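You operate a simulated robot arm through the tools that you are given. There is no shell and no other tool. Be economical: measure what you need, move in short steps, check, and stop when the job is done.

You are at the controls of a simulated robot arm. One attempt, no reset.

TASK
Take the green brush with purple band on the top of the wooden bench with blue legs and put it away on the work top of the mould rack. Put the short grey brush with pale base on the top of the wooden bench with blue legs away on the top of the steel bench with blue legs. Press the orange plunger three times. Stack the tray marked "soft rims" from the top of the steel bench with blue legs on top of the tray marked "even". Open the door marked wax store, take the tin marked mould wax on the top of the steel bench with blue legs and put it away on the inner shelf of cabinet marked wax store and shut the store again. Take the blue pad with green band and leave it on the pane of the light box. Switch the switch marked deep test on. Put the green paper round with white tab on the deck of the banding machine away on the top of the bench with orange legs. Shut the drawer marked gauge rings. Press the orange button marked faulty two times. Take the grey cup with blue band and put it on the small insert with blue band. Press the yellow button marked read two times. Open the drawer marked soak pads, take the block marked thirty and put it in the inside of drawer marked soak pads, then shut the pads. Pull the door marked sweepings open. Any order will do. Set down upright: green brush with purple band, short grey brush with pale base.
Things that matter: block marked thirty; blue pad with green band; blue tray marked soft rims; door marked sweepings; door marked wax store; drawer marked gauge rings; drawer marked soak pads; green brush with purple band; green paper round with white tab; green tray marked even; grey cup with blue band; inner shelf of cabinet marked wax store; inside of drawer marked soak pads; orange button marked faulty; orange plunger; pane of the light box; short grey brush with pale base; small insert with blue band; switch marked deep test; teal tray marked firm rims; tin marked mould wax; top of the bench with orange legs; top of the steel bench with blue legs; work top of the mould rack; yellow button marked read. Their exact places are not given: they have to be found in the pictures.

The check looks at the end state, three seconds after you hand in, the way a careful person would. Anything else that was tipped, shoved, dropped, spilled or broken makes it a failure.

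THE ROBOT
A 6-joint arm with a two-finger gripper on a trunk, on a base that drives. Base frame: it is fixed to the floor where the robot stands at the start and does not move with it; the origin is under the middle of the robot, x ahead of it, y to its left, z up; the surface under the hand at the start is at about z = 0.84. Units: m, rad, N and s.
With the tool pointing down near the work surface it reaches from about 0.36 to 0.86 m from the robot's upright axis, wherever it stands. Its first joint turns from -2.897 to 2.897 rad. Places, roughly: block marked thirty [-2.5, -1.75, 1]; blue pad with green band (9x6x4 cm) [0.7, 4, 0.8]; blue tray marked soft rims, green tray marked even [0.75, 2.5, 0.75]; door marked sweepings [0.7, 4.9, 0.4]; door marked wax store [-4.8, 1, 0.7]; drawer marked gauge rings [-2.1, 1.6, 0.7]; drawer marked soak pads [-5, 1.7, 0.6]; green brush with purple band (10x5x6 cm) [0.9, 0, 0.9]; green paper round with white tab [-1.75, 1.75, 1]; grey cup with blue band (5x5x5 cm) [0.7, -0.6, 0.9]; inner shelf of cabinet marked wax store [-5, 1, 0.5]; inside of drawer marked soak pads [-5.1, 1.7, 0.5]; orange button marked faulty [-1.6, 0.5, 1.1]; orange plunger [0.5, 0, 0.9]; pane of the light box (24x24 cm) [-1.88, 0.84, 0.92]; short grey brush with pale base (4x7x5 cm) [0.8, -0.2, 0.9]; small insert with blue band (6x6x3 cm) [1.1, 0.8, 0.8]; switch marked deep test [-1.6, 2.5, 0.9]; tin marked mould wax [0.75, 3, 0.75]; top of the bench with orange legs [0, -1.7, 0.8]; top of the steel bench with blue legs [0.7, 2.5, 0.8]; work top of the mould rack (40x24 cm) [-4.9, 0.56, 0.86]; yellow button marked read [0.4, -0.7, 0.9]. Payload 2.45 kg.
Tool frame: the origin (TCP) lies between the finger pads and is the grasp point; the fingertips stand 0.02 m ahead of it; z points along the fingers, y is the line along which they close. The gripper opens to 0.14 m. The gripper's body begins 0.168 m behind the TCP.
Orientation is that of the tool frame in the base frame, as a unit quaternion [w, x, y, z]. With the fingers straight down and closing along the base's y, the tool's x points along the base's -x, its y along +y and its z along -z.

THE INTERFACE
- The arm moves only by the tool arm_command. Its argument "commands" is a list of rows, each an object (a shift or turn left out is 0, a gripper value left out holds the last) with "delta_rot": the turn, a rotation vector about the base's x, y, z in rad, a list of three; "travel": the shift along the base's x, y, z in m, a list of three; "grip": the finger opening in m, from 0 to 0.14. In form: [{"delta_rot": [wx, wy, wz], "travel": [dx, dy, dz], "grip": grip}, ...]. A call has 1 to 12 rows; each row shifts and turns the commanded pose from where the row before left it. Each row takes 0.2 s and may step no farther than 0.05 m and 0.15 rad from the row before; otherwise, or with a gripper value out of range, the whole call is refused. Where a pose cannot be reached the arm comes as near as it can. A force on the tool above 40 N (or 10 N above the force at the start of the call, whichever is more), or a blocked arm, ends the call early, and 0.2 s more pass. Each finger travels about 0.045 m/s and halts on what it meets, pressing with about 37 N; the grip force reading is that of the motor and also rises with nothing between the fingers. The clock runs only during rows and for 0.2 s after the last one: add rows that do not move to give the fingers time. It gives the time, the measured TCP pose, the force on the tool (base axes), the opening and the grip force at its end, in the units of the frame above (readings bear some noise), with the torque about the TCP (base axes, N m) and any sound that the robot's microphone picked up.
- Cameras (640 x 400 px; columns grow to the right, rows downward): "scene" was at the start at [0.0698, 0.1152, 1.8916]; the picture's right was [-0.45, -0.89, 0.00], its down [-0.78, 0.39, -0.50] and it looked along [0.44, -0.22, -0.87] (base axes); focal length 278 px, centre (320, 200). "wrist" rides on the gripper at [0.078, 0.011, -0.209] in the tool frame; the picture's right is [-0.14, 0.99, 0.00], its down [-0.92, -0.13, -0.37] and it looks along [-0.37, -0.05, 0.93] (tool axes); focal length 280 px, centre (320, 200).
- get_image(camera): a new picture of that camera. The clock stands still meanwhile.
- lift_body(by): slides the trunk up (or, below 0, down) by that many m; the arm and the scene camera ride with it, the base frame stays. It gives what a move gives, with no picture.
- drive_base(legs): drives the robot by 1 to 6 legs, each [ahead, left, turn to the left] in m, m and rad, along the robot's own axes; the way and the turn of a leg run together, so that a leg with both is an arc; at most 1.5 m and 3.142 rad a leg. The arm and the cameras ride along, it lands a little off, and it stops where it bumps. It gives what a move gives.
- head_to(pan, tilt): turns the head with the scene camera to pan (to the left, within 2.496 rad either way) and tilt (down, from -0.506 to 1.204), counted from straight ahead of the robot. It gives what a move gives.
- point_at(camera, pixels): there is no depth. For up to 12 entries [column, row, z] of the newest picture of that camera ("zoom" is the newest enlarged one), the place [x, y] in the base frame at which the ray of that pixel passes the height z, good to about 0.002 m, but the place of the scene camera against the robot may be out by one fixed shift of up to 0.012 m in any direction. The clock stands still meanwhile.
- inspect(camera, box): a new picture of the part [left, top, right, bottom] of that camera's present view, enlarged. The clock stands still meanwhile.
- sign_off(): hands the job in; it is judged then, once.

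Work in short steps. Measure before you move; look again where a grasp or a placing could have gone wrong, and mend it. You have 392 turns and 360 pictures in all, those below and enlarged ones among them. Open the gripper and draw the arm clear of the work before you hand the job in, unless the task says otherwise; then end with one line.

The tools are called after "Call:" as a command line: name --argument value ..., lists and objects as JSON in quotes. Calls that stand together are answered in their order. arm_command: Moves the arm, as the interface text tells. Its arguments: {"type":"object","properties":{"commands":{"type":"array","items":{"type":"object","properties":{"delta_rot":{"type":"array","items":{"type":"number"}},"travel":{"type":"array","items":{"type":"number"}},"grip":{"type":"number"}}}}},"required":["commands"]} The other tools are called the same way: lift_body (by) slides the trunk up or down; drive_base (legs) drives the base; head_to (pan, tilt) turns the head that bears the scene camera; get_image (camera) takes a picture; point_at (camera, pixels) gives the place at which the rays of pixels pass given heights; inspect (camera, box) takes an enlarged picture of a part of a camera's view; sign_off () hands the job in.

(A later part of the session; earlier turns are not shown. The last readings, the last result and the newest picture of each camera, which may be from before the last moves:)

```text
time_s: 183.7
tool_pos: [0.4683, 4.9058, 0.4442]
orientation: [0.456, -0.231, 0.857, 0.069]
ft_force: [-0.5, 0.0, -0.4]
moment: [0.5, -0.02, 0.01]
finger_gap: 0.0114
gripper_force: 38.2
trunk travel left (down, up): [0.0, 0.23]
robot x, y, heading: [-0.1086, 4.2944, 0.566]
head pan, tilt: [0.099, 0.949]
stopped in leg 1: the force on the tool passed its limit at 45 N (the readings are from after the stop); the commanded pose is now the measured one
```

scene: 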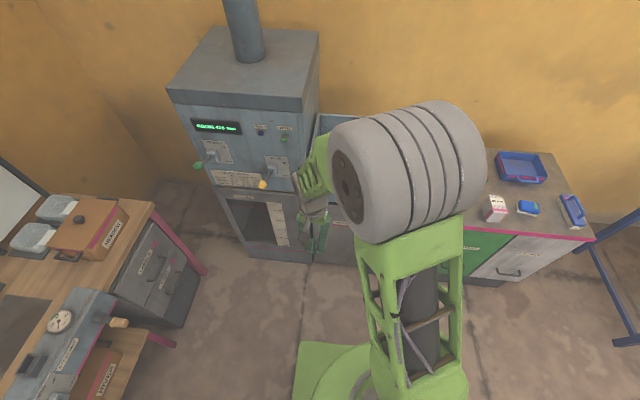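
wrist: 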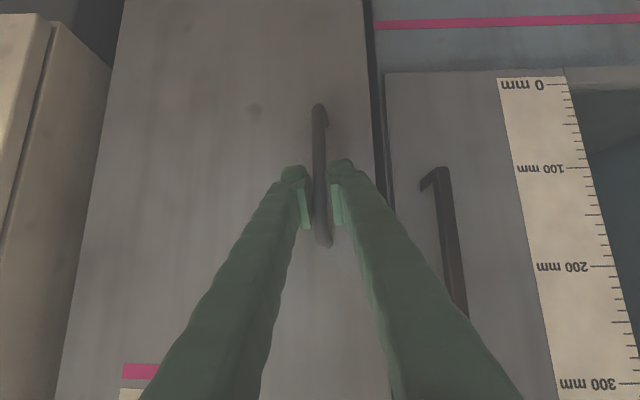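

Door is open ~0.55 rad. Refined hinge is about (0.71, 4.66); continue with arcs about it.

Call:
drive_base --legs '[[-0.019, -0.1326, 0.15]]'

Call:
drive_base --legs '[[-0.019, -0.1326, 0.15]]'

Call:
drive_base --legs '[[-0.019, -0.1326, 0.15]]'

Call:
get_image --camera "wrist"

Call:
get_image --camera "scene"

```text
time_s: 185.5
tool_pos: [0.4387, 4.8644, 0.444]
orientation: [0.451, -0.29, 0.838, 0.102]
ft_force: [30.1, -17.6, 0.3]
moment: [0.34, 0.07, -0.27]
finger_gap: 0.0111
gripper_force: 37.9
trunk travel left (down, up): [0.0, 0.23]
robot x, y, heading: [-0.0409, 4.1842, 0.708]
head pan, tilt: [0.099, 0.949]
```

```text
time_s: 187.1
tool_pos: [0.4213, 4.828, 0.4433]
orientation: [0.445, -0.335, 0.821, 0.125]
ft_force: [0.1, 0.1, -0.3]
moment: [0.49, 0.06, -0.01]
finger_gap: 0.0113
gripper_force: 37.6
trunk travel left (down, up): [0.0, 0.23]
robot x, y, heading: [0.016, 4.0949, 0.824]
head pan, tilt: [0.099, 0.949]
stopped in leg 1: the force on the tool passed its limit at 47 N (the readings are from after the stop); the commanded pose is now the measured one
```

```text
time_s: 188.7
tool_pos: [0.4088, 4.7893, 0.4433]
orientation: [0.438, -0.381, 0.8, 0.151]
ft_force: [-0.2, 0.5, -0.9]
moment: [0.41, 0.13, -0.08]
finger_gap: 0.0111
gripper_force: 37.7
trunk travel left (down, up): [0.0, 0.23]
robot x, y, heading: [0.0914, 4.0141, 0.949]
head pan, tilt: [0.099, 0.949]
stopped in leg 1: the force on the tool passed its limit at 42 N (the readings are from after the stop); the commanded pose is now the measured one
```

```text
258 pictures are left
```

wrist: 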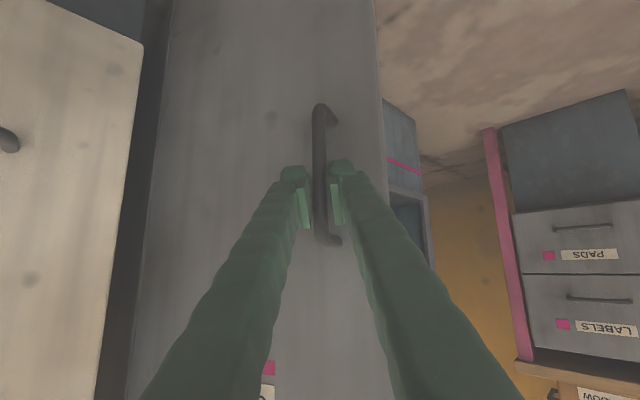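

```text
257 pictures are left
```

scene: 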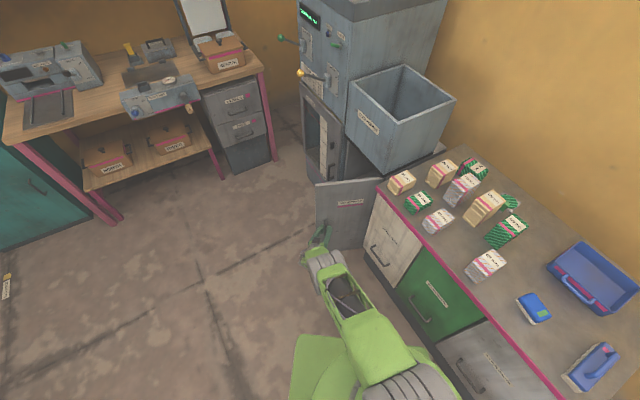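

Door is open ~0.95 rad. One more arc, then finish with the arm.

Call:
drive_base --legs '[[-0.02, -0.12, 0.14]]'

```text
time_s: 190.2
tool_pos: [0.4027, 4.752, 0.4436]
orientation: [0.432, -0.418, 0.781, 0.171]
ft_force: [1.1, 0.3, -1.1]
moment: [0.39, 0.19, -0.05]
finger_gap: 0.0114
gripper_force: 38.3
trunk travel left (down, up): [0.0, 0.23]
robot x, y, heading: [0.1649, 3.9484, 1.055]
head pan, tilt: [0.099, 0.949]
stopped in leg 1: the force on the tool passed its limit at 42 N (the readings are from after the stop); the commanded pose is now the measured one
```

Now swing further with the arm: move the hand -y 0.1 while yawing +0.3.

Call:
arm_command --commands '[{"travel": [-0.001, -0.017, 0], "delta_rot": [0, 0, 0.05]}, {"travel": [0, -0.017, 0], "delta_rot": [0, 0, 0.05]}, {"travel": [0, -0.017, 0], "delta_rot": [0, 0, 0.05]}, {"travel": [0.001, -0.017, 0], "delta_rot": [0, 0, 0.05]}, {"travel": [0.002, -0.017, 0], "delta_rot": [0, 0, 0.05]}, {"travel": [0.003, -0.017, 0], "delta_rot": [0, 0, 0.05]}]'

Call:
get_image --camera "scene"

```text
time_s: 191.4
tool_pos: [0.4091, 4.6686, 0.4432]
orientation: [0.414, -0.499, 0.73, 0.216]
ft_force: [3.0, 0.6, -3.6]
moment: [-0.22, 0.39, -0.17]
finger_gap: 0.0113
gripper_force: 38.2
out of reach, approached as far as the arm can: row 5, 6
trunk travel left (down, up): [0.0, 0.23]
robot x, y, heading: [0.1675, 3.9539, 1.052]
head pan, tilt: [0.099, 0.949]
stopped in row 6: the force on the tool passed its limit at 53 N (the readings are from after the stop); the commanded pose is now the measured one
```

```text
256 pictures are left
```

scene: 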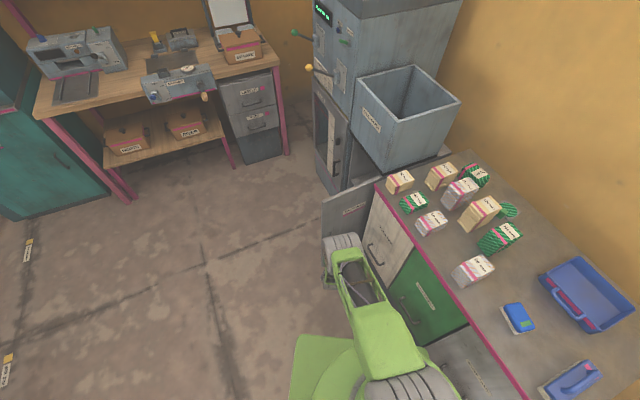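

The door is about 85–90° open. Release the bar and back off along the tool axis.

Call:
arm_command --commands '[{"grip": 0.06}, {}, {}, {"travel": [-0.012, -0.022, 0.017]}, {"travel": [-0.012, -0.022, 0.017]}, {"travel": [-0.012, -0.022, 0.017]}, {"travel": [-0.018, -0.034, 0.026]}, {}]'

Call:
get_image --camera "wrist"

```text
time_s: 193.2
tool_pos: [0.3821, 4.631, 0.4994]
orientation: [0.422, -0.513, 0.721, 0.196]
ft_force: [-0.5, -0.4, -0.4]
moment: [-0.01, -0.03, -0.01]
finger_gap: 0.0602
gripper_force: 0.1
out of reach, approached as far as the arm can: row 4, 5, 6, 7
trunk travel left (down, up): [0.0, 0.23]
robot x, y, heading: [0.166, 3.9466, 1.05]
head pan, tilt: [0.099, 0.949]
```

```text
255 pictures are left
```

wrist: 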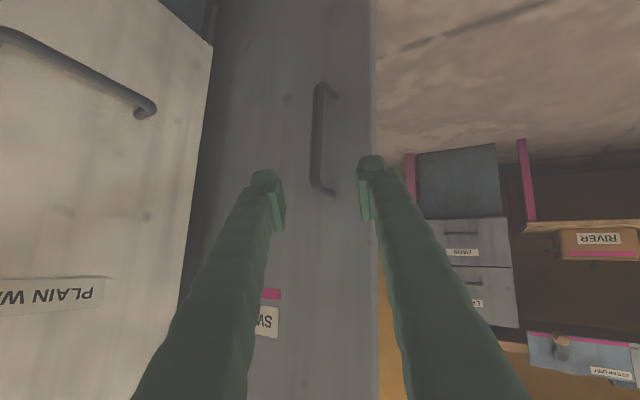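

Clear of the handle. Drive back, then raise and straighten the tool.

Call:
drive_base --legs '[[-0.3, 0.05, 0]]'

Call:
lift_body --by 0.15

Call:
arm_command --commands '[{"travel": [0, 0, 0.05]}, {"travel": [0, 0, 0.05]}, {"travel": [0, 0, 0.05]}, {"travel": [0, 0, 0.05]}, {"travel": [0, 0, 0.05]}, {"travel": [0, 0, 0.05]}]'

```text
time_s: 195.3
tool_pos: [0.1902, 4.3945, 0.4982]
orientation: [0.421, -0.513, 0.722, 0.197]
ft_force: [-0.2, -0.3, -0.4]
moment: [0.0, -0.02, -0.03]
finger_gap: 0.06
gripper_force: 0.0
trunk travel left (down, up): [0.0, 0.23]
robot x, y, heading: [-0.0273, 3.7138, 1.049]
head pan, tilt: [0.099, 0.949]
```

```text
time_s: 197.1
tool_pos: [0.1898, 4.3949, 0.6485]
orientation: [0.422, -0.511, 0.723, 0.195]
ft_force: [-0.3, -0.3, -0.1]
moment: [0.0, -0.03, -0.01]
finger_gap: 0.0601
gripper_force: 0.0
trunk travel left (down, up): [-0.15, 0.08]
robot x, y, heading: [-0.025, 3.7174, 1.052]
head pan, tilt: [0.099, 0.949]
```

```text
time_s: 198.5
tool_pos: [0.1933, 4.3971, 0.947]
orientation: [0.422, -0.512, 0.722, 0.197]
ft_force: [0.5, 0.2, 0.5]
moment: [0.03, -0.01, 0.0]
finger_gap: 0.0602
gripper_force: 0.0
out of reach, approached as far as the arm can: row 2
trunk travel left (down, up): [-0.15, 0.08]
robot x, y, heading: [-0.0285, 3.7123, 1.052]
head pan, tilt: [0.099, 0.949]
```

Straighten the tool: rotate 0.97 rad about the horizontal axis (-0.88, 0.47).

Call:
arm_command --commands '[{"delta_rot": [-0.132, 0.07, 0], "travel": [-0.01, -0.02, 0.02]}, {"delta_rot": [-0.132, 0.07, 0], "travel": [-0.01, -0.02, 0.02]}, {"delta_rot": [-0.132, 0.07, 0], "travel": [-0.01, -0.02, 0.02]}, {"delta_rot": [-0.132, 0.07, 0], "travel": [-0.01, -0.02, 0.02]}, {"delta_rot": [-0.132, 0.07, 0], "travel": [-0.01, -0.02, 0.02]}, {"delta_rot": [-0.132, 0.07, 0], "travel": [-0.01, -0.02, 0.02]}, {"delta_rot": [-0.065, 0.033, 0]}, {}]'

```text
time_s: 200.3
tool_pos: [0.1634, 4.2917, 1.0519]
orientation: [0.073, -0.579, 0.812, -0.012]
ft_force: [-0.4, -1.1, -0.3]
moment: [0.0, 0.03, 0.0]
finger_gap: 0.0602
gripper_force: 0.1
out of reach, approached as far as the arm can: row 4, 5
trunk travel left (down, up): [-0.15, 0.08]
robot x, y, heading: [-0.0265, 3.7152, 1.054]
head pan, tilt: [0.099, 0.949]
```

Call:
arm_command --commands '[{"delta_rot": [-0.065, 0.131, 0], "travel": [0, 0, 0.02]}, {"delta_rot": [0, 0, -0.1], "travel": [0, 0, 0.02]}, {"delta_rot": [0, 0, -0.08]}, {}]'

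Call:
drive_base --legs '[[0, 0, -1.05]]'

Call:
get_image --camera "wrist"

Call:
get_image --camera "scene"

```text
time_s: 201.3
tool_pos: [0.1643, 4.2912, 1.0907]
orientation: [0.001, -0.504, 0.863, -0.001]
ft_force: [0.0, 0.1, -0.1]
moment: [-0.01, 0.0, -0.02]
finger_gap: 0.0599
gripper_force: 0.0
trunk travel left (down, up): [-0.15, 0.08]
robot x, y, heading: [-0.0268, 3.7139, 1.049]
head pan, tilt: [0.099, 0.949]
```

```text
time_s: 204.3
tool_pos: [0.5662, 3.8421, 1.0911]
orientation: [0.001, -0.01, 1.0, 0.0]
ft_force: [0.8, -1.2, -0.2]
moment: [-0.01, -0.02, -0.01]
finger_gap: 0.0601
gripper_force: 0.1
trunk travel left (down, up): [-0.15, 0.08]
robot x, y, heading: [-0.0263, 3.7143, 0.01]
head pan, tilt: [0.099, 0.949]
```

```text
254 pictures are left
```

wrist: 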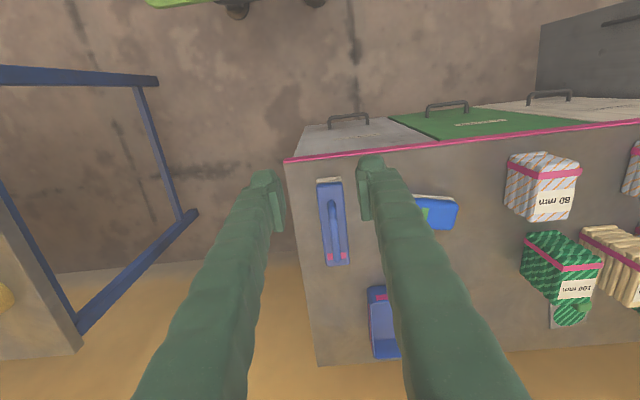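

```text
253 pictures are left
```

scene: 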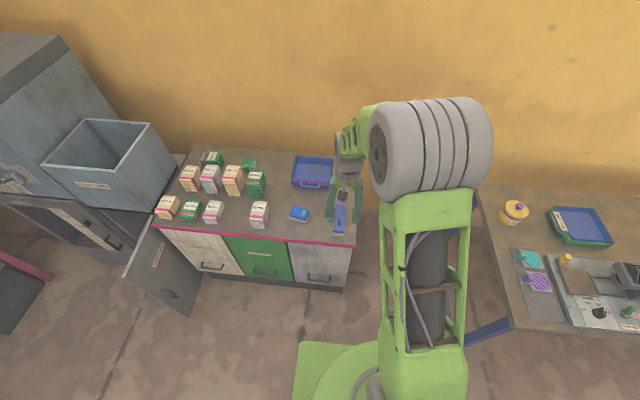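

Door stays open. The blue pad with green band is at wrist (437,212). Shift over it for a closer view.

Call:
arm_command --commands '[{"travel": [0.03, 0.035, 0], "grip": 0.13}, {"travel": [0.03, 0.035, 0]}, {"travel": [0.02, 0.04, 0]}, {"travel": [0.01, 0.03, 0]}, {}]'

Call:
get_image --camera "wrist"

```text
time_s: 205.5
tool_pos: [0.6566, 3.9828, 1.0925]
orientation: [0.001, -0.01, 1.0, -0.002]
ft_force: [-0.4, -0.1, -0.6]
moment: [0.03, -0.01, 0.02]
finger_gap: 0.1301
gripper_force: 0.0
trunk travel left (down, up): [-0.15, 0.08]
robot x, y, heading: [-0.0278, 3.7121, 0.013]
head pan, tilt: [0.099, 0.949]
```

```text
252 pictures are left
```

wrist: 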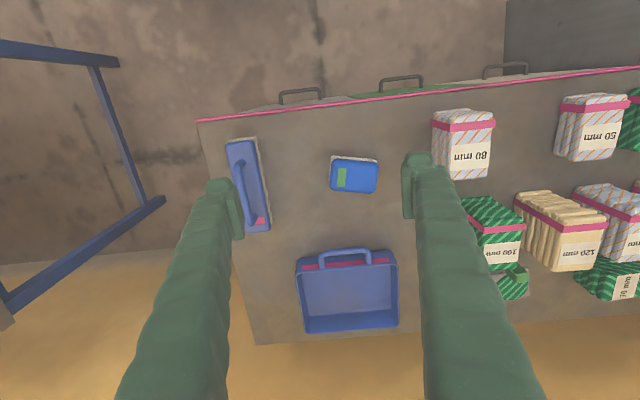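

Call:
point_at --camera "wrist" --pixels '[[354, 177, 0.83], [331, 175, 0.83], [378, 178, 0.83], [433, 170, 0.8], [268, 190, 0.82], [354, 160, 0.8], [354, 193, 0.83], [300, 255, 0.8]]'

Call:
inspect --camera "wrist" --box '[300, 130, 410, 220]'

```text
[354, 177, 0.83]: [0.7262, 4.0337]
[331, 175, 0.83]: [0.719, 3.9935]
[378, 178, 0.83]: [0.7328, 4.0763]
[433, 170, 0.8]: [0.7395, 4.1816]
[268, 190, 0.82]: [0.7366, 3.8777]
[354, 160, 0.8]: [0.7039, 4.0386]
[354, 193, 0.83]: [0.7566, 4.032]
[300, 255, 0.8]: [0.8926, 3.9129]
```

```text
4.44 times, centred on (355, 175) of wrist
```

zoom: 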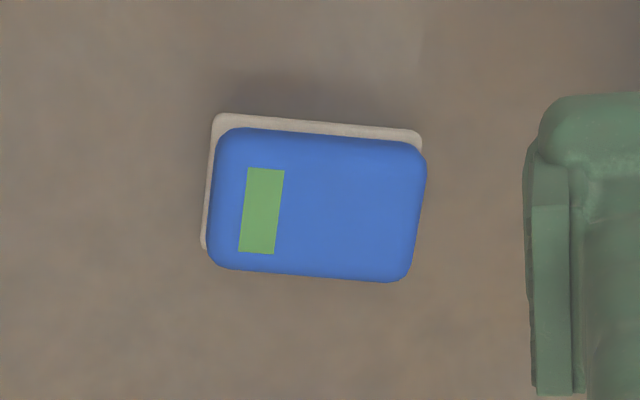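

Pad centre (0.726, 4.034), turned about -0.2 rad. Align and go down to just above it.

Call:
arm_command --commands '[{"travel": [0.035, 0.025, -0.02], "delta_rot": [0, 0, -0.1]}, {"travel": [0.034, 0.026, -0.02], "delta_rot": [0, 0, -0.1]}, {"travel": [0, 0, -0.05]}, {"travel": [0, 0, -0.05]}, {"travel": [0, 0, -0.05]}, {"travel": [0, 0, -0.02]}, {}]'

Call:
get_image --camera "wrist"

```text
time_s: 207.1
tool_pos: [0.7253, 4.0324, 0.8803]
orientation: [0.001, 0.088, 0.996, 0.0]
ft_force: [-0.9, -0.5, -0.2]
moment: [0.01, 0.01, -0.01]
finger_gap: 0.1304
gripper_force: 0.0
trunk travel left (down, up): [-0.15, 0.08]
robot x, y, heading: [-0.0282, 3.7172, 0.009]
head pan, tilt: [0.099, 0.949]
```

```text
250 pictures are left
```

wrist: 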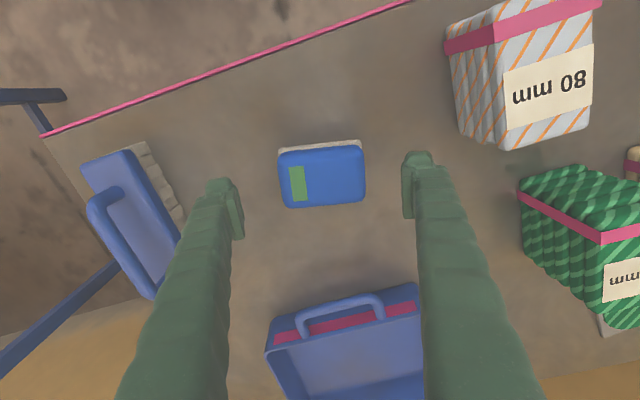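

Aligned. Descend to z ≈ 0.828 and close.

Call:
arm_command --commands '[{"travel": [-0.002, 0.002, -0.03]}, {"travel": [0, 0, -0.012]}, {"travel": [0, 0, -0.01]}, {"grip": 0.07}, {}, {}, {}, {}]'

```text
time_s: 208.9
tool_pos: [0.7239, 4.0359, 0.8275]
orientation: [0.001, 0.089, 0.996, -0.003]
ft_force: [-0.7, -0.3, 0.3]
moment: [0.0, 0.0, 0.02]
finger_gap: 0.0848
gripper_force: 36.8
trunk travel left (down, up): [-0.15, 0.08]
robot x, y, heading: [-0.032, 3.7144, 0.014]
head pan, tilt: [0.099, 0.949]
```

Pad held (gap 0.085). Lift and retract, then turn the robot to look at the rest of the room.

Call:
arm_command --commands '[{"travel": [0, 0, 0.05]}, {"travel": [0, 0, 0.05]}, {"travel": [0, 0, 0.05]}, {"travel": [0, 0, 0.05]}, {"travel": [-0.04, -0.02, 0.02]}, {"travel": [-0.04, -0.025, 0]}, {"travel": [-0.04, -0.03, 0]}, {"travel": [-0.04, -0.03, 0]}, {"travel": [-0.04, -0.03, 0]}, {"travel": [-0.03, -0.03, 0]}, {"travel": [0, -0.04, 0]}, {"travel": [0, -0.04, 0]}]'

Call:
drive_base --legs '[[-0.3, 0, 0], [0, 0, -1.57], [0.3, 0, -1.3]]'

Call:
head_to --pan 0.3 --tilt 0.5

Call:
get_image --camera "scene"

```text
time_s: 211.5
tool_pos: [0.492, 3.7878, 1.0492]
orientation: [0.0, 0.09, 0.996, -0.001]
ft_force: [-0.4, 0.1, -1.1]
moment: [0.03, -0.01, 0.02]
finger_gap: 0.084
gripper_force: 36.6
trunk travel left (down, up): [-0.15, 0.08]
robot x, y, heading: [-0.0299, 3.7138, 0.016]
head pan, tilt: [0.099, 0.949]
```

```text
time_s: 220.5
tool_pos: [-0.9601, 3.2576, 1.0485]
orientation: [-0.002, 0.998, 0.062, 0.0]
ft_force: [0.6, -0.4, -0.7]
moment: [0.05, -0.07, 0.02]
finger_gap: 0.0833
gripper_force: 37.0
trunk travel left (down, up): [-0.15, 0.08]
robot x, y, heading: [-0.4865, 3.4819, -2.825]
head pan, tilt: [0.099, 0.949]
cut short: leg 3
```

```text
time_s: 221.4
tool_pos: [-0.9603, 3.2569, 1.0493]
orientation: [-0.001, 0.998, 0.061, -0.002]
ft_force: [-0.3, 1.0, -0.3]
moment: [0.0, 0.01, -0.02]
finger_gap: 0.0831
gripper_force: 37.0
trunk travel left (down, up): [-0.15, 0.08]
robot x, y, heading: [-0.4893, 3.4806, -2.826]
head pan, tilt: [0.3, 0.499]
```

```text
249 pictures are left
```

scene: 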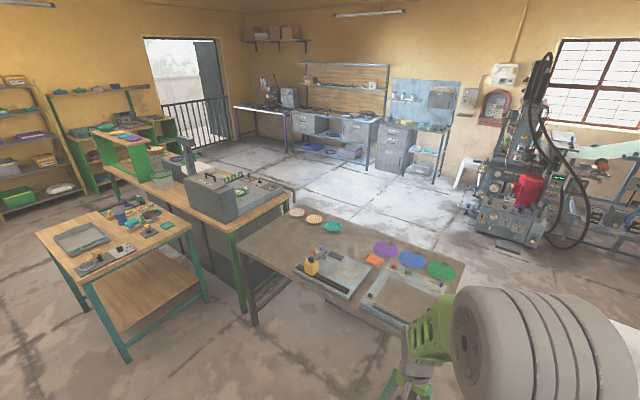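

Call:
point_at --camera "scene" --pixels '[[250, 315, 0.8], [320, 210, 0.8], [465, 260, 0.8], [240, 235, 0.8], [290, 195, 0.8], [110, 165, 0.8], [60, 262, 0.8], [190, 228, 0.8], [120, 348, 0.0], [40, 230, 0.8], [243, 310, 0.02]]'

Call:
inspect --camera "scene" --box '[30, 120, 300, 290]'

Call:
inspect --camera "scene" --box '[230, 190, 470, 340]'

```text
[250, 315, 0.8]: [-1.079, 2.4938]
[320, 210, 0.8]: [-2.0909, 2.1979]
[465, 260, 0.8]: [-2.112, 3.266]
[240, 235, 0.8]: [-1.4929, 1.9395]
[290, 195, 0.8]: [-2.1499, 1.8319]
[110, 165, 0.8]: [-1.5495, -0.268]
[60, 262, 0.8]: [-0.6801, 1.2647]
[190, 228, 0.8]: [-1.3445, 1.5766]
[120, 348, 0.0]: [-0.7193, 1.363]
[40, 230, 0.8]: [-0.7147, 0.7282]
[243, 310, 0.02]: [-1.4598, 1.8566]
```

```text
2.35 times, centred on (165, 205) of scene
```

zoom: 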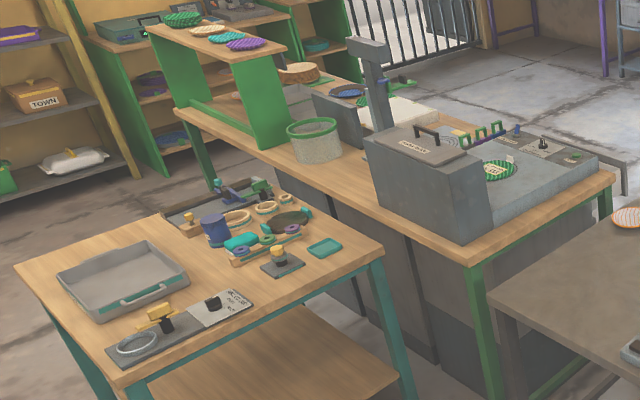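

```text
2.67 times, centred on (350, 265) of scene
```

zoom: 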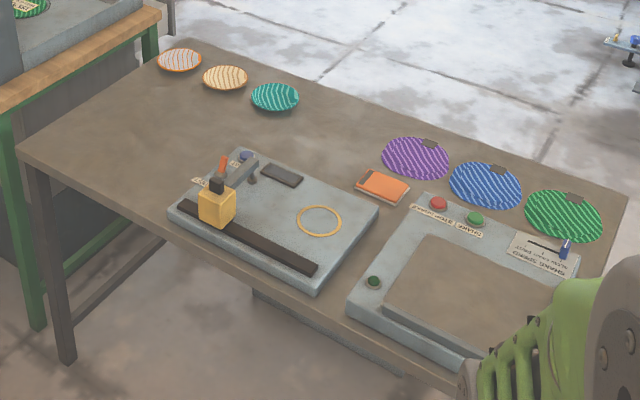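

Need the free floor west of these benches; measure obstacles there.

Call:
point_at --camera "scene" --pixels '[[515, 248, 0.0], [462, 207, 0.0], [470, 188, 0.0], [237, 246, 0.8], [290, 207, 0.8], [465, 265, 0.8], [380, 172, 0.0], [430, 190, 0.0], [240, 140, 0.0]]'

Call:
head_to --pan -0.5 --tilt 0.6

Call:
get_image --camera "scene"

```text
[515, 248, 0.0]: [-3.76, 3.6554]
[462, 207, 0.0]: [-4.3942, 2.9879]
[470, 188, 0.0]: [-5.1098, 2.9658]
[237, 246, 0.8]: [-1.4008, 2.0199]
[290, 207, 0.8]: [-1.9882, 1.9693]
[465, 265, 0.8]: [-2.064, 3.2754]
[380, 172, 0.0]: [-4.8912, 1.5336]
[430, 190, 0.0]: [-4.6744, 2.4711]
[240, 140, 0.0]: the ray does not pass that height
```

```text
time_s: 222.5
tool_pos: [-0.9605, 3.2583, 1.0483]
orientation: [-0.002, 0.998, 0.061, -0.001]
ft_force: [-0.6, 0.1, -0.6]
moment: [0.01, 0.0, -0.01]
finger_gap: 0.0828
gripper_force: 37.1
trunk travel left (down, up): [-0.15, 0.08]
robot x, y, heading: [-0.4847, 3.483, -2.828]
head pan, tilt: [-0.499, 0.6]
```

```text
246 pictures are left
```

scene: 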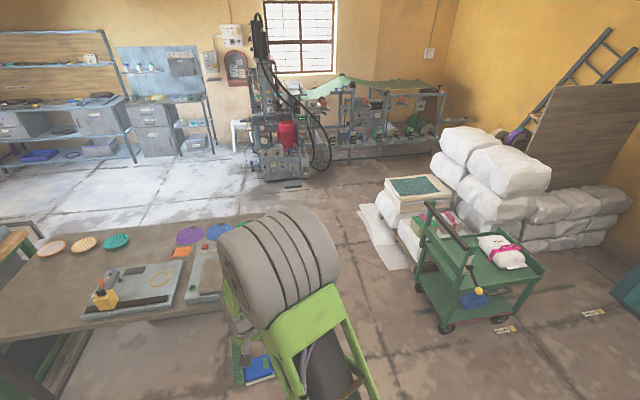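

Call:
point_at --camera "scene" --pixels '[[445, 328, 0.0], [390, 268, 0.0], [362, 207, 0.0], [290, 188, 0.0], [418, 285, 0.0], [250, 178, 0.0]]'

```text
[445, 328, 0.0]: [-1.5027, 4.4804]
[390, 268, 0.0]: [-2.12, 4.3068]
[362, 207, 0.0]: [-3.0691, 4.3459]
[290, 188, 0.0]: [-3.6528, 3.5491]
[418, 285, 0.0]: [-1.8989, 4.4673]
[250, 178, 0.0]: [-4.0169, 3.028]
```

Corridor between the grey table (y<3.3) and the sacks (y>4.3) is free. Drive along y ≈ 3.8 to x ≈ -2.75.

Call:
drive_base --legs '[[0, 0, -0.314], [0.2, -0.32, 0], [1.0, 0, 0], [1.05, 0, 0]]'

```text
time_s: 236.7
tool_pos: [-3.2406, 3.7902, 1.0488]
orientation: [-0.003, 0.994, -0.11, -0.001]
ft_force: [-0.6, 0.0, -0.5]
moment: [0.0, -0.03, 0.03]
finger_gap: 0.0832
gripper_force: 36.9
trunk travel left (down, up): [-0.15, 0.08]
robot x, y, heading: [-2.7215, 3.8402, 3.106]
head pan, tilt: [-0.499, 0.6]
```

Turn to face east.

Call:
drive_base --legs '[[0, 0, 1.6], [0, 0, 1.577]]'

Call:
head_to --pan -0.7 --tilt 0.6

Call:
get_image --camera "scene"

```text
time_s: 244.8
tool_pos: [-2.2001, 3.9232, 1.0497]
orientation: [0.001, 0.084, 0.996, -0.002]
ft_force: [-0.2, -0.1, 0.4]
moment: [-0.01, 0.02, -0.03]
finger_gap: 0.0825
gripper_force: 37.1
trunk travel left (down, up): [-0.15, 0.08]
robot x, y, heading: [-2.717, 3.8455, 0.022]
head pan, tilt: [-0.499, 0.6]
```

```text
time_s: 245.6
tool_pos: [-2.201, 3.9235, 1.0491]
orientation: [0.001, 0.085, 0.996, -0.002]
ft_force: [-0.2, -0.4, 0.0]
moment: [-0.01, -0.01, -0.02]
finger_gap: 0.0826
gripper_force: 36.8
trunk travel left (down, up): [-0.15, 0.08]
robot x, y, heading: [-2.7221, 3.8457, 0.022]
head pan, tilt: [-0.7, 0.6]
```

```text
245 pictures are left
```

scene: 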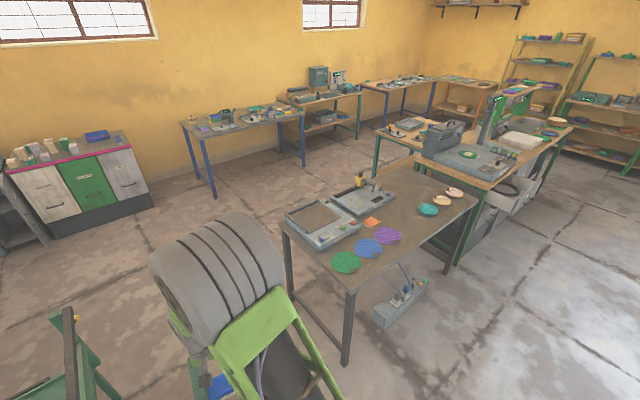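

Drive south along the west side to y ≈ 0.85.

Call:
drive_base --legs '[[-0.13, -0.9, -0.022], [0, -1.05, 0], [0, -1.05, 0]]'

Call:
head_to --pan 0.2 --tilt 0.65

Call:
get_image --camera "scene"

```text
time_s: 272.1
tool_pos: [-2.3463, 0.8868, 1.0496]
orientation: [0.001, 0.11, 0.994, -0.002]
ft_force: [0.5, 0.3, -0.9]
moment: [0.03, 0.02, 0.01]
finger_gap: 0.0822
gripper_force: 37.4
trunk travel left (down, up): [-0.15, 0.08]
robot x, y, heading: [-2.8663, 0.8353, -0.027]
head pan, tilt: [-0.7, 0.6]
```

```text
time_s: 273.3
tool_pos: [-2.3459, 0.8866, 1.0496]
orientation: [0.0, 0.11, 0.994, -0.002]
ft_force: [0.3, 0.4, -0.6]
moment: [-0.01, 0.02, -0.02]
finger_gap: 0.0821
gripper_force: 37.0
trunk travel left (down, up): [-0.15, 0.08]
robot x, y, heading: [-2.8679, 0.834, -0.031]
head pan, tilt: [0.201, 0.649]
```

```text
244 pictures are left
```

scene: 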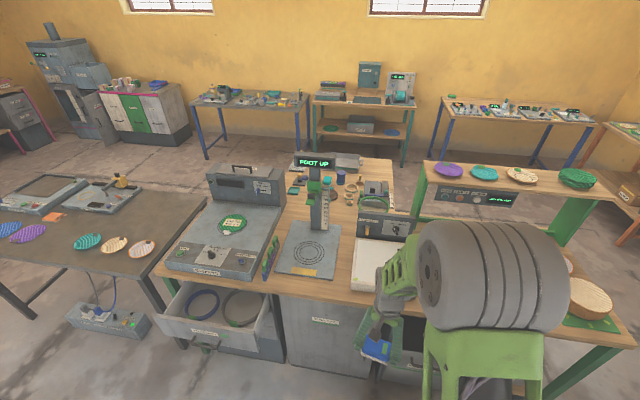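

The light box pane is at about (380,265), the banding machine with the green round at (232,222), the open drawer at (215,315). Measure bench edge and pane.

Call:
point_at --camera "scene" --pixels '[[290, 292, 0.85], [360, 305, 0.85], [357, 240, 0.92], [410, 245, 0.92], [350, 285, 0.92], [165, 310, 0.6], [200, 345, 0.75], [265, 335, 0.75]]'

Call:
inspect --camera "scene" --box '[330, 190, 460, 320]'

Call:
inspect --camera "scene" --box '[420, 150, 620, 250]'

```text
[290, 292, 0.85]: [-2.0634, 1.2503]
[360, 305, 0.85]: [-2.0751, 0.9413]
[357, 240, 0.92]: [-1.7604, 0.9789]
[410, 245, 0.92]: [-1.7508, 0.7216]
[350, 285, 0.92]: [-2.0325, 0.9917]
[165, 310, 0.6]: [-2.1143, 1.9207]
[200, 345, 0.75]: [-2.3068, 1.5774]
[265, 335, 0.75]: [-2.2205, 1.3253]
```

```text
3.08 times, centred on (395, 255) of scene
```

zoom: 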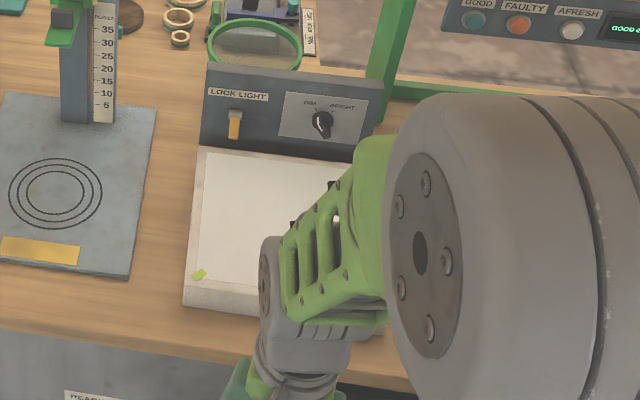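

```text
3.20 times, centred on (520, 200) of scene
```

zoom: 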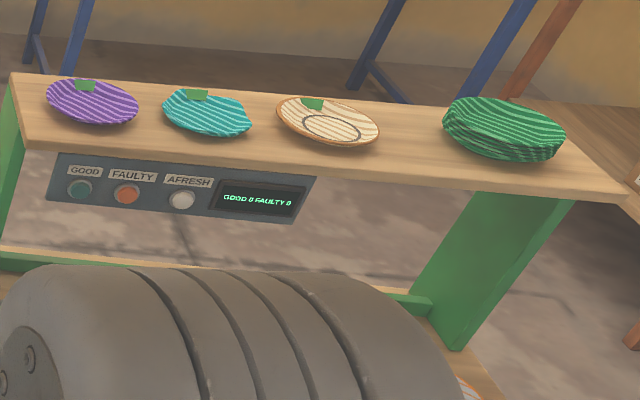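

Pane centre is about (-1.88, 0.84). Drive forward 0.35 and reach over it.

Call:
drive_base --legs '[[0.35, 0, 0.03]]'

Call:
arm_command --commands '[{"travel": [0.03, -0.01, 0], "delta_rot": [0, 0, 0.1]}, {"travel": [0.03, -0.01, 0], "delta_rot": [0, 0, 0.1]}, {"travel": [0.03, -0.01, 0]}, {}]'

Call:
get_image --camera "wrist"

```text
time_s: 275.6
tool_pos: [-2.0033, 0.8981, 1.0483]
orientation: [0.0, 0.096, 0.995, -0.001]
ft_force: [0.1, 0.3, -0.7]
moment: [0.0, 0.03, 0.04]
finger_gap: 0.082
gripper_force: 36.4
trunk travel left (down, up): [-0.15, 0.08]
robot x, y, heading: [-2.5238, 0.827, -0.003]
head pan, tilt: [0.201, 0.649]
```

```text
time_s: 276.6
tool_pos: [-1.9114, 0.8683, 1.0486]
orientation: [0.001, -0.004, 1.0, -0.002]
ft_force: [0.0, 0.6, -0.3]
moment: [0.0, -0.01, 0.0]
finger_gap: 0.0818
gripper_force: 36.9
trunk travel left (down, up): [-0.15, 0.08]
robot x, y, heading: [-2.5263, 0.8295, 0.003]
head pan, tilt: [0.201, 0.649]
```

```text
241 pictures are left
```

wrist: 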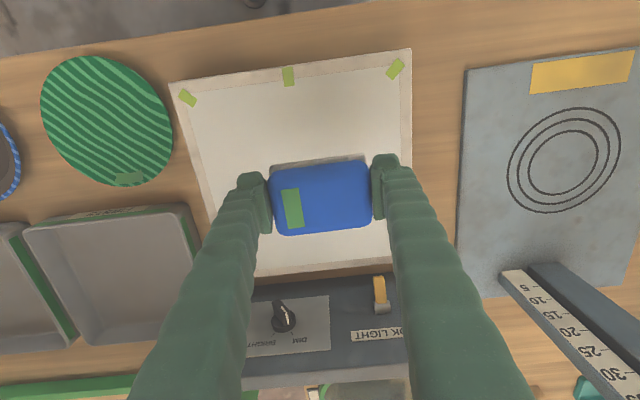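

Call:
point_at --camera "wrist" --pixels '[[172, 85, 0.92], [411, 50, 0.92], [215, 280, 0.92], [395, 262, 0.92]]'

```text
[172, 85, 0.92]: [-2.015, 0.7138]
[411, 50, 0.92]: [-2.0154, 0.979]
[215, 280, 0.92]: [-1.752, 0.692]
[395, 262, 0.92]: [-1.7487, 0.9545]
```

Centre is (-1.883, 0.84). Move there and lower gently to contact.

Call:
arm_command --commands '[{"travel": [0.02, -0.026, 0]}, {"travel": [0, 0, -0.045]}, {"travel": [0, 0, -0.035]}, {"travel": [0, 0, -0.008]}, {"travel": [0, 0, -0.006]}, {"travel": [0, 0, -0.006]}, {"travel": [0, 0, -0.006]}]'

```text
time_s: 278.1
tool_pos: [-1.8934, 0.8406, 0.946]
orientation: [0.002, -0.005, 1.0, 0.0]
ft_force: [-1.5, -1.5, 12.9]
moment: [0.53, 0.21, 0.03]
finger_gap: 0.0819
gripper_force: 37.1
trunk travel left (down, up): [-0.15, 0.08]
robot x, y, heading: [-2.5249, 0.8228, 0.002]
head pan, tilt: [0.201, 0.649]
```

Contact (13 N) at z 0.946. Release and rise.

Call:
arm_command --commands '[{"grip": 0.11}, {}, {}, {"travel": [0, 0, 0.04]}, {"travel": [0, 0, 0.05]}, {"travel": [0, 0, 0.03]}, {}]'

Call:
get_image --camera "wrist"

```text
time_s: 279.8
tool_pos: [-1.8931, 0.8406, 1.0632]
orientation: [0.001, -0.004, 1.0, -0.001]
ft_force: [0.0, -0.1, 0.1]
moment: [-0.01, 0.01, 0.03]
finger_gap: 0.1097
gripper_force: 0.0
trunk travel left (down, up): [-0.15, 0.08]
robot x, y, heading: [-2.5236, 0.8275, 0.002]
head pan, tilt: [0.201, 0.649]
```

```text
240 pictures are left
```

wrist: 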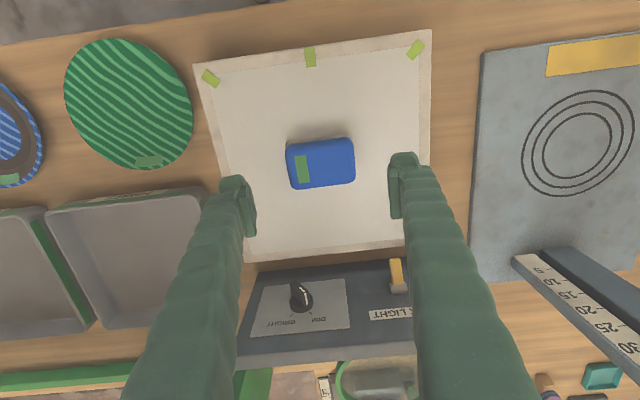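

Pad is on the pane. Now the FAULTY button on the vertical panel: pull back, raise, and drive right 0.3 to face it.

Call:
arm_command --commands '[{"travel": [-0.03, 0, 0.04], "grip": 0.0}, {"travel": [-0.05, 0, 0]}, {"travel": [-0.05, 0, 0]}, {"travel": [-0.05, 0, 0]}, {"travel": [-0.05, 0, 0]}]'

Call:
drive_base --legs '[[-0.1, -0.28, 0]]'

Call:
arm_command --commands '[{"delta_rot": [0, -0.15, 0]}, {"delta_rot": [0, -0.15, 0]}, {"delta_rot": [0, -0.15, 0]}, {"delta_rot": [0, -0.15, 0]}, {"delta_rot": [0, -0.15, 0]}, {"delta_rot": [0, -0.15, 0]}, {"delta_rot": [0, -0.15, 0]}, {"delta_rot": [0, -0.15, 0]}, {"delta_rot": [0, -0.15, 0]}, {}]'

Call:
get_image --camera "wrist"

Call:
get_image --camera "scene"

```text
time_s: 280.9
tool_pos: [-2.1216, 0.8428, 1.1032]
orientation: [0.001, -0.004, 1.0, -0.002]
ft_force: [-1.0, -0.1, -1.0]
moment: [0.01, -0.06, -0.03]
finger_gap: 0.0031
gripper_force: 0.0
trunk travel left (down, up): [-0.15, 0.08]
robot x, y, heading: [-2.5258, 0.8322, 0.002]
head pan, tilt: [0.201, 0.649]
```

```text
time_s: 284.1
tool_pos: [-2.2205, 0.551, 1.1025]
orientation: [0.001, -0.001, 1.0, 0.0]
ft_force: [0.4, 0.3, 0.1]
moment: [0.02, 0.02, 0.0]
finger_gap: 0.0
gripper_force: 29.5
trunk travel left (down, up): [-0.15, 0.08]
robot x, y, heading: [-2.6202, 0.5365, -0.004]
head pan, tilt: [0.201, 0.649]
```

```text
time_s: 286.3
tool_pos: [-1.9591, 0.5808, 1.1431]
orientation: [0.567, -0.011, 0.823, 0.013]
ft_force: [0.2, 0.1, 0.4]
moment: [0.04, 0.01, 0.0]
finger_gap: 0.0
gripper_force: 29.6
out of reach, approached as far as the arm can: row 1, 2, 3, 4, 5, 6, 7, 8, 9
trunk travel left (down, up): [-0.15, 0.08]
robot x, y, heading: [-2.6236, 0.5383, -0.003]
head pan, tilt: [0.201, 0.649]
```

```text
239 pictures are left
```

wrist: 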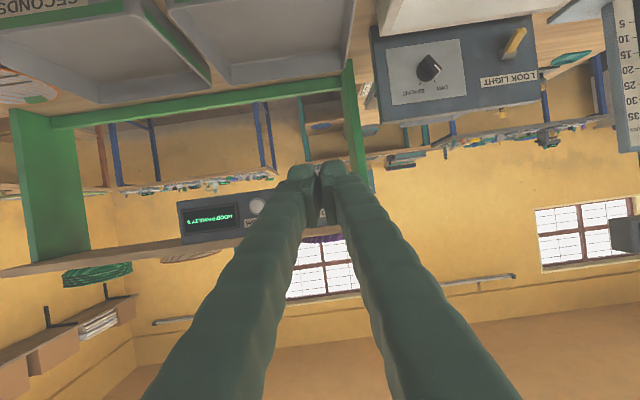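

```text
238 pictures are left
```

scene: 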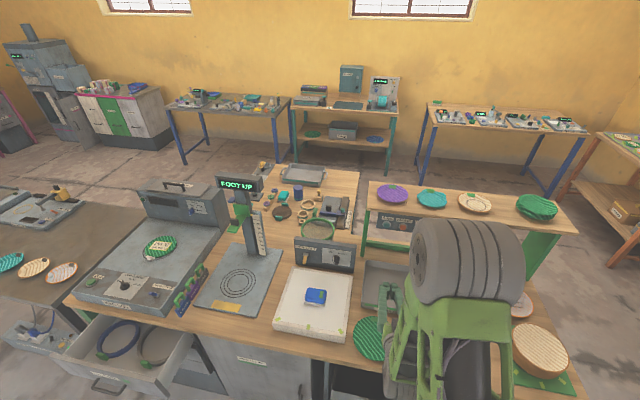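

Call:
inspect --camera "scene" --box '[365, 200, 445, 260]'

Call:
point_at --camera "wrist" --pixels '[[258, 206, 1.1], [180, 215, 1.1], [180, 241, 1.14]]'

```text
6.67 times, centred on (405, 230) of scene
```

zoom: 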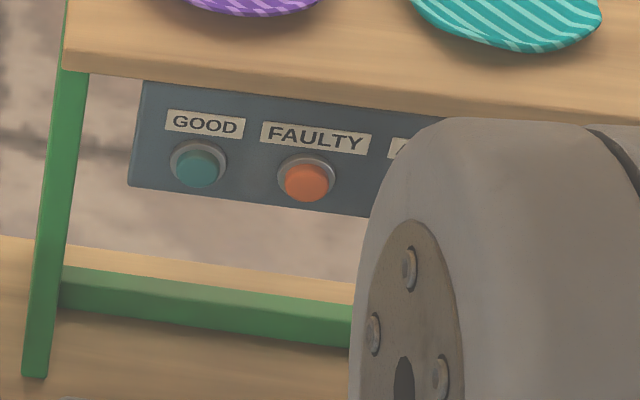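

```text
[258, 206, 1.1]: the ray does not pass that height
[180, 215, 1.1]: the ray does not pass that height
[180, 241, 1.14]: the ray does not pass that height
```

Call:
point_at --camera "zoom" --pixels '[[306, 180, 1.05], [306, 180, 1.08], [306, 180, 1.1], [306, 180, 1.12], [306, 180, 1.14], [68, 68, 1.2], [90, 73, 1.16], [198, 168, 1.1]]'

```text
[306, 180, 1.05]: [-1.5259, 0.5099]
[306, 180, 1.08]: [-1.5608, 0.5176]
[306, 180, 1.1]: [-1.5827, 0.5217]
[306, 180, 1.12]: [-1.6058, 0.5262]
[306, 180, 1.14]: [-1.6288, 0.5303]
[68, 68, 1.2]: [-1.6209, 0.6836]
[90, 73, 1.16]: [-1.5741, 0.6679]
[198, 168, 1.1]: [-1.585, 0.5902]
```

The button is near (-1.6, 0.525, ~1.11). Bring the tool fully horizontal while shifting left so the wrist camera can see it.

Call:
arm_command --commands '[{"delta_rot": [0, -0.12, 0], "travel": [0.0, 0.03, 0]}, {"delta_rot": [0, -0.12, 0], "travel": [0.0, 0.03, 0]}, {"delta_rot": [0, -0.12, 0], "travel": [0.0, 0.03, -0.01]}, {"travel": [0, 0.03, -0.02]}, {}]'

Call:
get_image --camera "wrist"

```text
time_s: 287.5
tool_pos: [-1.9594, 0.7013, 1.1139]
orientation: [0.706, -0.012, 0.708, 0.01]
ft_force: [-0.4, -0.8, -0.5]
moment: [-0.04, -0.02, 0.0]
finger_gap: 0.0002
gripper_force: 29.2
trunk travel left (down, up): [-0.15, 0.08]
robot x, y, heading: [-2.6203, 0.5407, -0.01]
head pan, tilt: [0.201, 0.649]
```

```text
236 pictures are left
```

wrist: 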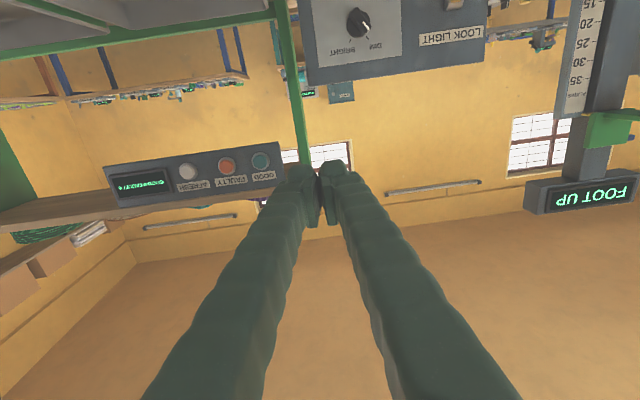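

Tool is horizontal; FAULTY is at (227,166), which by ray works out near (-1.645, 0.52, 1.15). Move in line with it at x ≈ -1.78.

Call:
arm_command --commands '[{"travel": [0.02, -0.045, 0.008]}, {"travel": [0.02, -0.045, 0.008]}, {"travel": [0.02, -0.045, 0.008]}, {"travel": [0.02, -0.045, 0.008]}, {"travel": [0.045, -0.003, 0.004]}, {"travel": [0.045, 0, 0]}, {}]'

Call:
get_image --camera "wrist"

Call:
inspect --camera "scene" --box '[350, 180, 480, 270]'

```text
time_s: 289.1
tool_pos: [-1.7876, 0.5183, 1.1468]
orientation: [0.705, -0.013, 0.709, 0.011]
ft_force: [0.1, -0.4, -0.3]
moment: [0.01, 0.02, 0.0]
finger_gap: 0.0
gripper_force: 29.6
trunk travel left (down, up): [-0.15, 0.08]
robot x, y, heading: [-2.6251, 0.5391, -0.005]
head pan, tilt: [0.201, 0.649]
```

```text
235 pictures are left
```

wrist: 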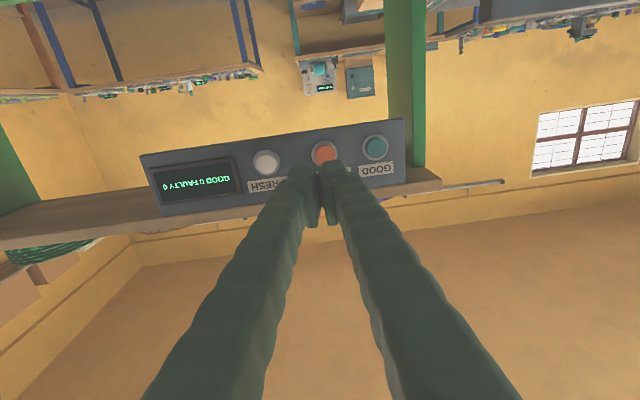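

```text
4.44 times, centred on (415, 225) of scene
```

zoom: 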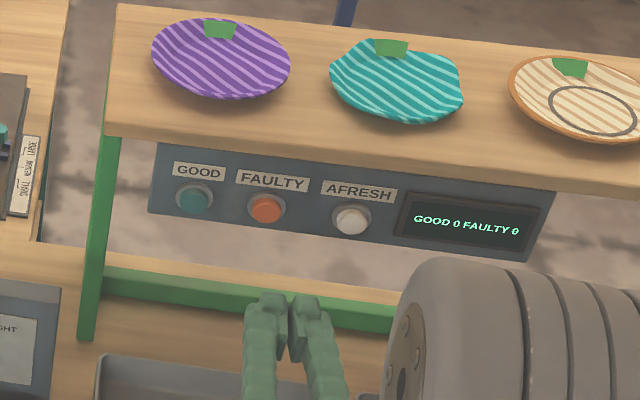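

Triangulated button: (-1.66, 0.523, 1.144). Adjust and advance to within 2 cm.

Call:
arm_command --commands '[{"travel": [0.04, 0.004, -0.003]}, {"travel": [0.035, 0, 0]}, {}]'

Call:
inspect --camera "wrist" --box '[240, 100, 420, 230]'

Call:
inspect --camera "scene" --box '[350, 180, 480, 270]'

```text
time_s: 289.9
tool_pos: [-1.7131, 0.5217, 1.1432]
orientation: [0.705, -0.012, 0.709, 0.01]
ft_force: [-0.1, -0.8, -0.7]
moment: [-0.03, -0.01, 0.0]
finger_gap: 0.0001
gripper_force: 29.5
trunk travel left (down, up): [-0.15, 0.08]
robot x, y, heading: [-2.6265, 0.5374, -0.004]
head pan, tilt: [0.201, 0.649]
```

```text
3.08 times, centred on (330, 165) of wrist
```

zoom: 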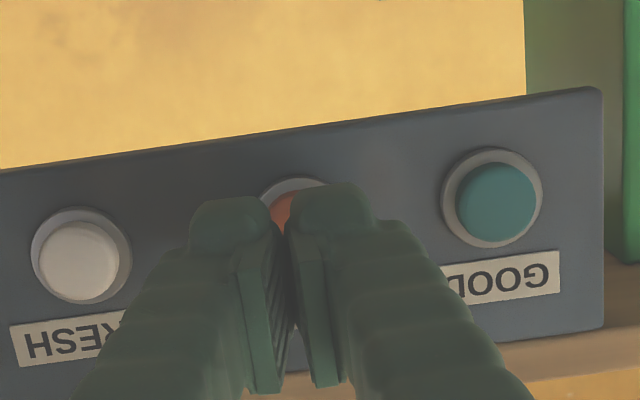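

```text
4.44 times, centred on (415, 225) of scene
```

zoom: 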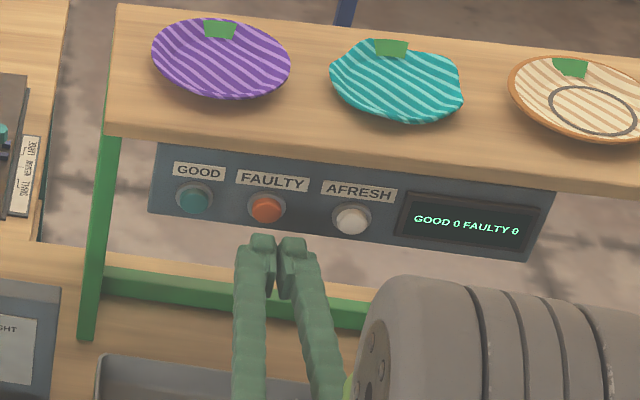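

Nearly aligned; correct (+0.002 y, -0.003 z) and advance in small steps until a click.

Call:
arm_command --commands '[{"travel": [0.01, 0.002, -0.003]}, {"travel": [0.008, 0, 0]}, {"travel": [0.006, 0, 0]}, {"travel": [0.005, 0, 0]}]'

```text
time_s: 290.9
tool_pos: [-1.6841, 0.5241, 1.1419]
orientation: [0.705, -0.013, 0.709, 0.01]
ft_force: [0.5, -0.2, -0.4]
moment: [0.03, 0.01, 0.01]
finger_gap: 0.0001
gripper_force: 29.8
trunk travel left (down, up): [-0.15, 0.08]
robot x, y, heading: [-2.6246, 0.5373, -0.001]
head pan, tilt: [0.201, 0.649]
```

Call:
arm_command --commands '[{"travel": [0.005, 0, 0]}, {"travel": [0.005, 0, 0]}, {"travel": [0.004, 0, 0]}]'

```text
time_s: 291.7
tool_pos: [-1.6711, 0.5249, 1.143]
orientation: [0.706, -0.012, 0.708, 0.01]
ft_force: [-0.4, -0.4, 0.0]
moment: [0.03, -0.02, -0.03]
finger_gap: 0.0002
gripper_force: 29.3
trunk travel left (down, up): [-0.15, 0.08]
robot x, y, heading: [-2.6185, 0.5376, -0.004]
head pan, tilt: [0.201, 0.649]
```

No contact yet at tip x ≈ -1.651; continue with a few more small steps.

Call:
arm_command --commands '[{"travel": [0.005, 0, 0]}, {"travel": [0.004, 0, 0]}, {"travel": [0.004, 0, 0]}]'

Call:
inspect --camera "scene" --box '[350, 180, 480, 270]'

```text
time_s: 292.5
tool_pos: [-1.6661, 0.5236, 1.1424]
orientation: [0.704, -0.013, 0.71, 0.01]
ft_force: [-28.5, 1.5, 7.9]
moment: [-0.04, -0.23, -0.25]
finger_gap: 0.0
gripper_force: 29.0
trunk travel left (down, up): [-0.15, 0.08]
robot x, y, heading: [-2.6221, 0.5379, -0.008]
head pan, tilt: [0.201, 0.649]
heard: click
stopped in row 3: the force on the tool passed its limit at 45 N (the readings are from after the stop); the commanded pose is now the measured one
```

```text
4.44 times, centred on (415, 225) of scene
```

zoom: 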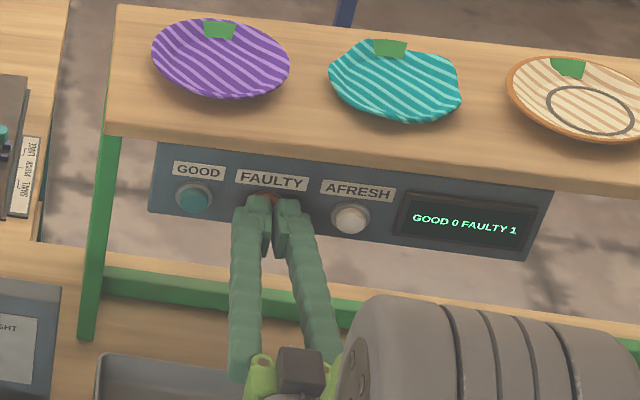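

FAULTY 1 shows. Release and press a second time.

Call:
arm_command --commands '[{"travel": [-0.015, 0, 0]}, {}, {"travel": [0.009, 0, 0]}, {"travel": [0.006, 0, 0]}, {"travel": [-0.02, 0, 0]}, {"travel": [-0.03, 0, 0]}]'

Call:
inspect --camera "scene" --box '[350, 180, 480, 270]'

```text
time_s: 293.9
tool_pos: [-1.713, 0.5237, 1.1404]
orientation: [0.704, -0.013, 0.71, 0.011]
ft_force: [-0.3, 0.0, 0.5]
moment: [-0.01, -0.02, 0.03]
finger_gap: 0.0001
gripper_force: 29.3
trunk travel left (down, up): [-0.15, 0.08]
robot x, y, heading: [-2.6246, 0.5418, -0.007]
head pan, tilt: [0.201, 0.649]
heard: click
```

```text
4.44 times, centred on (415, 225) of scene
```

zoom: 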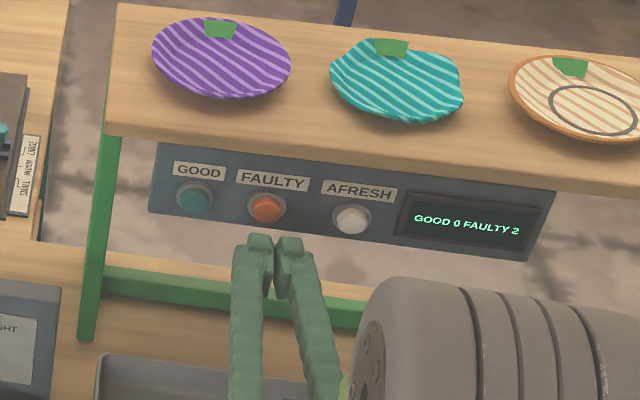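

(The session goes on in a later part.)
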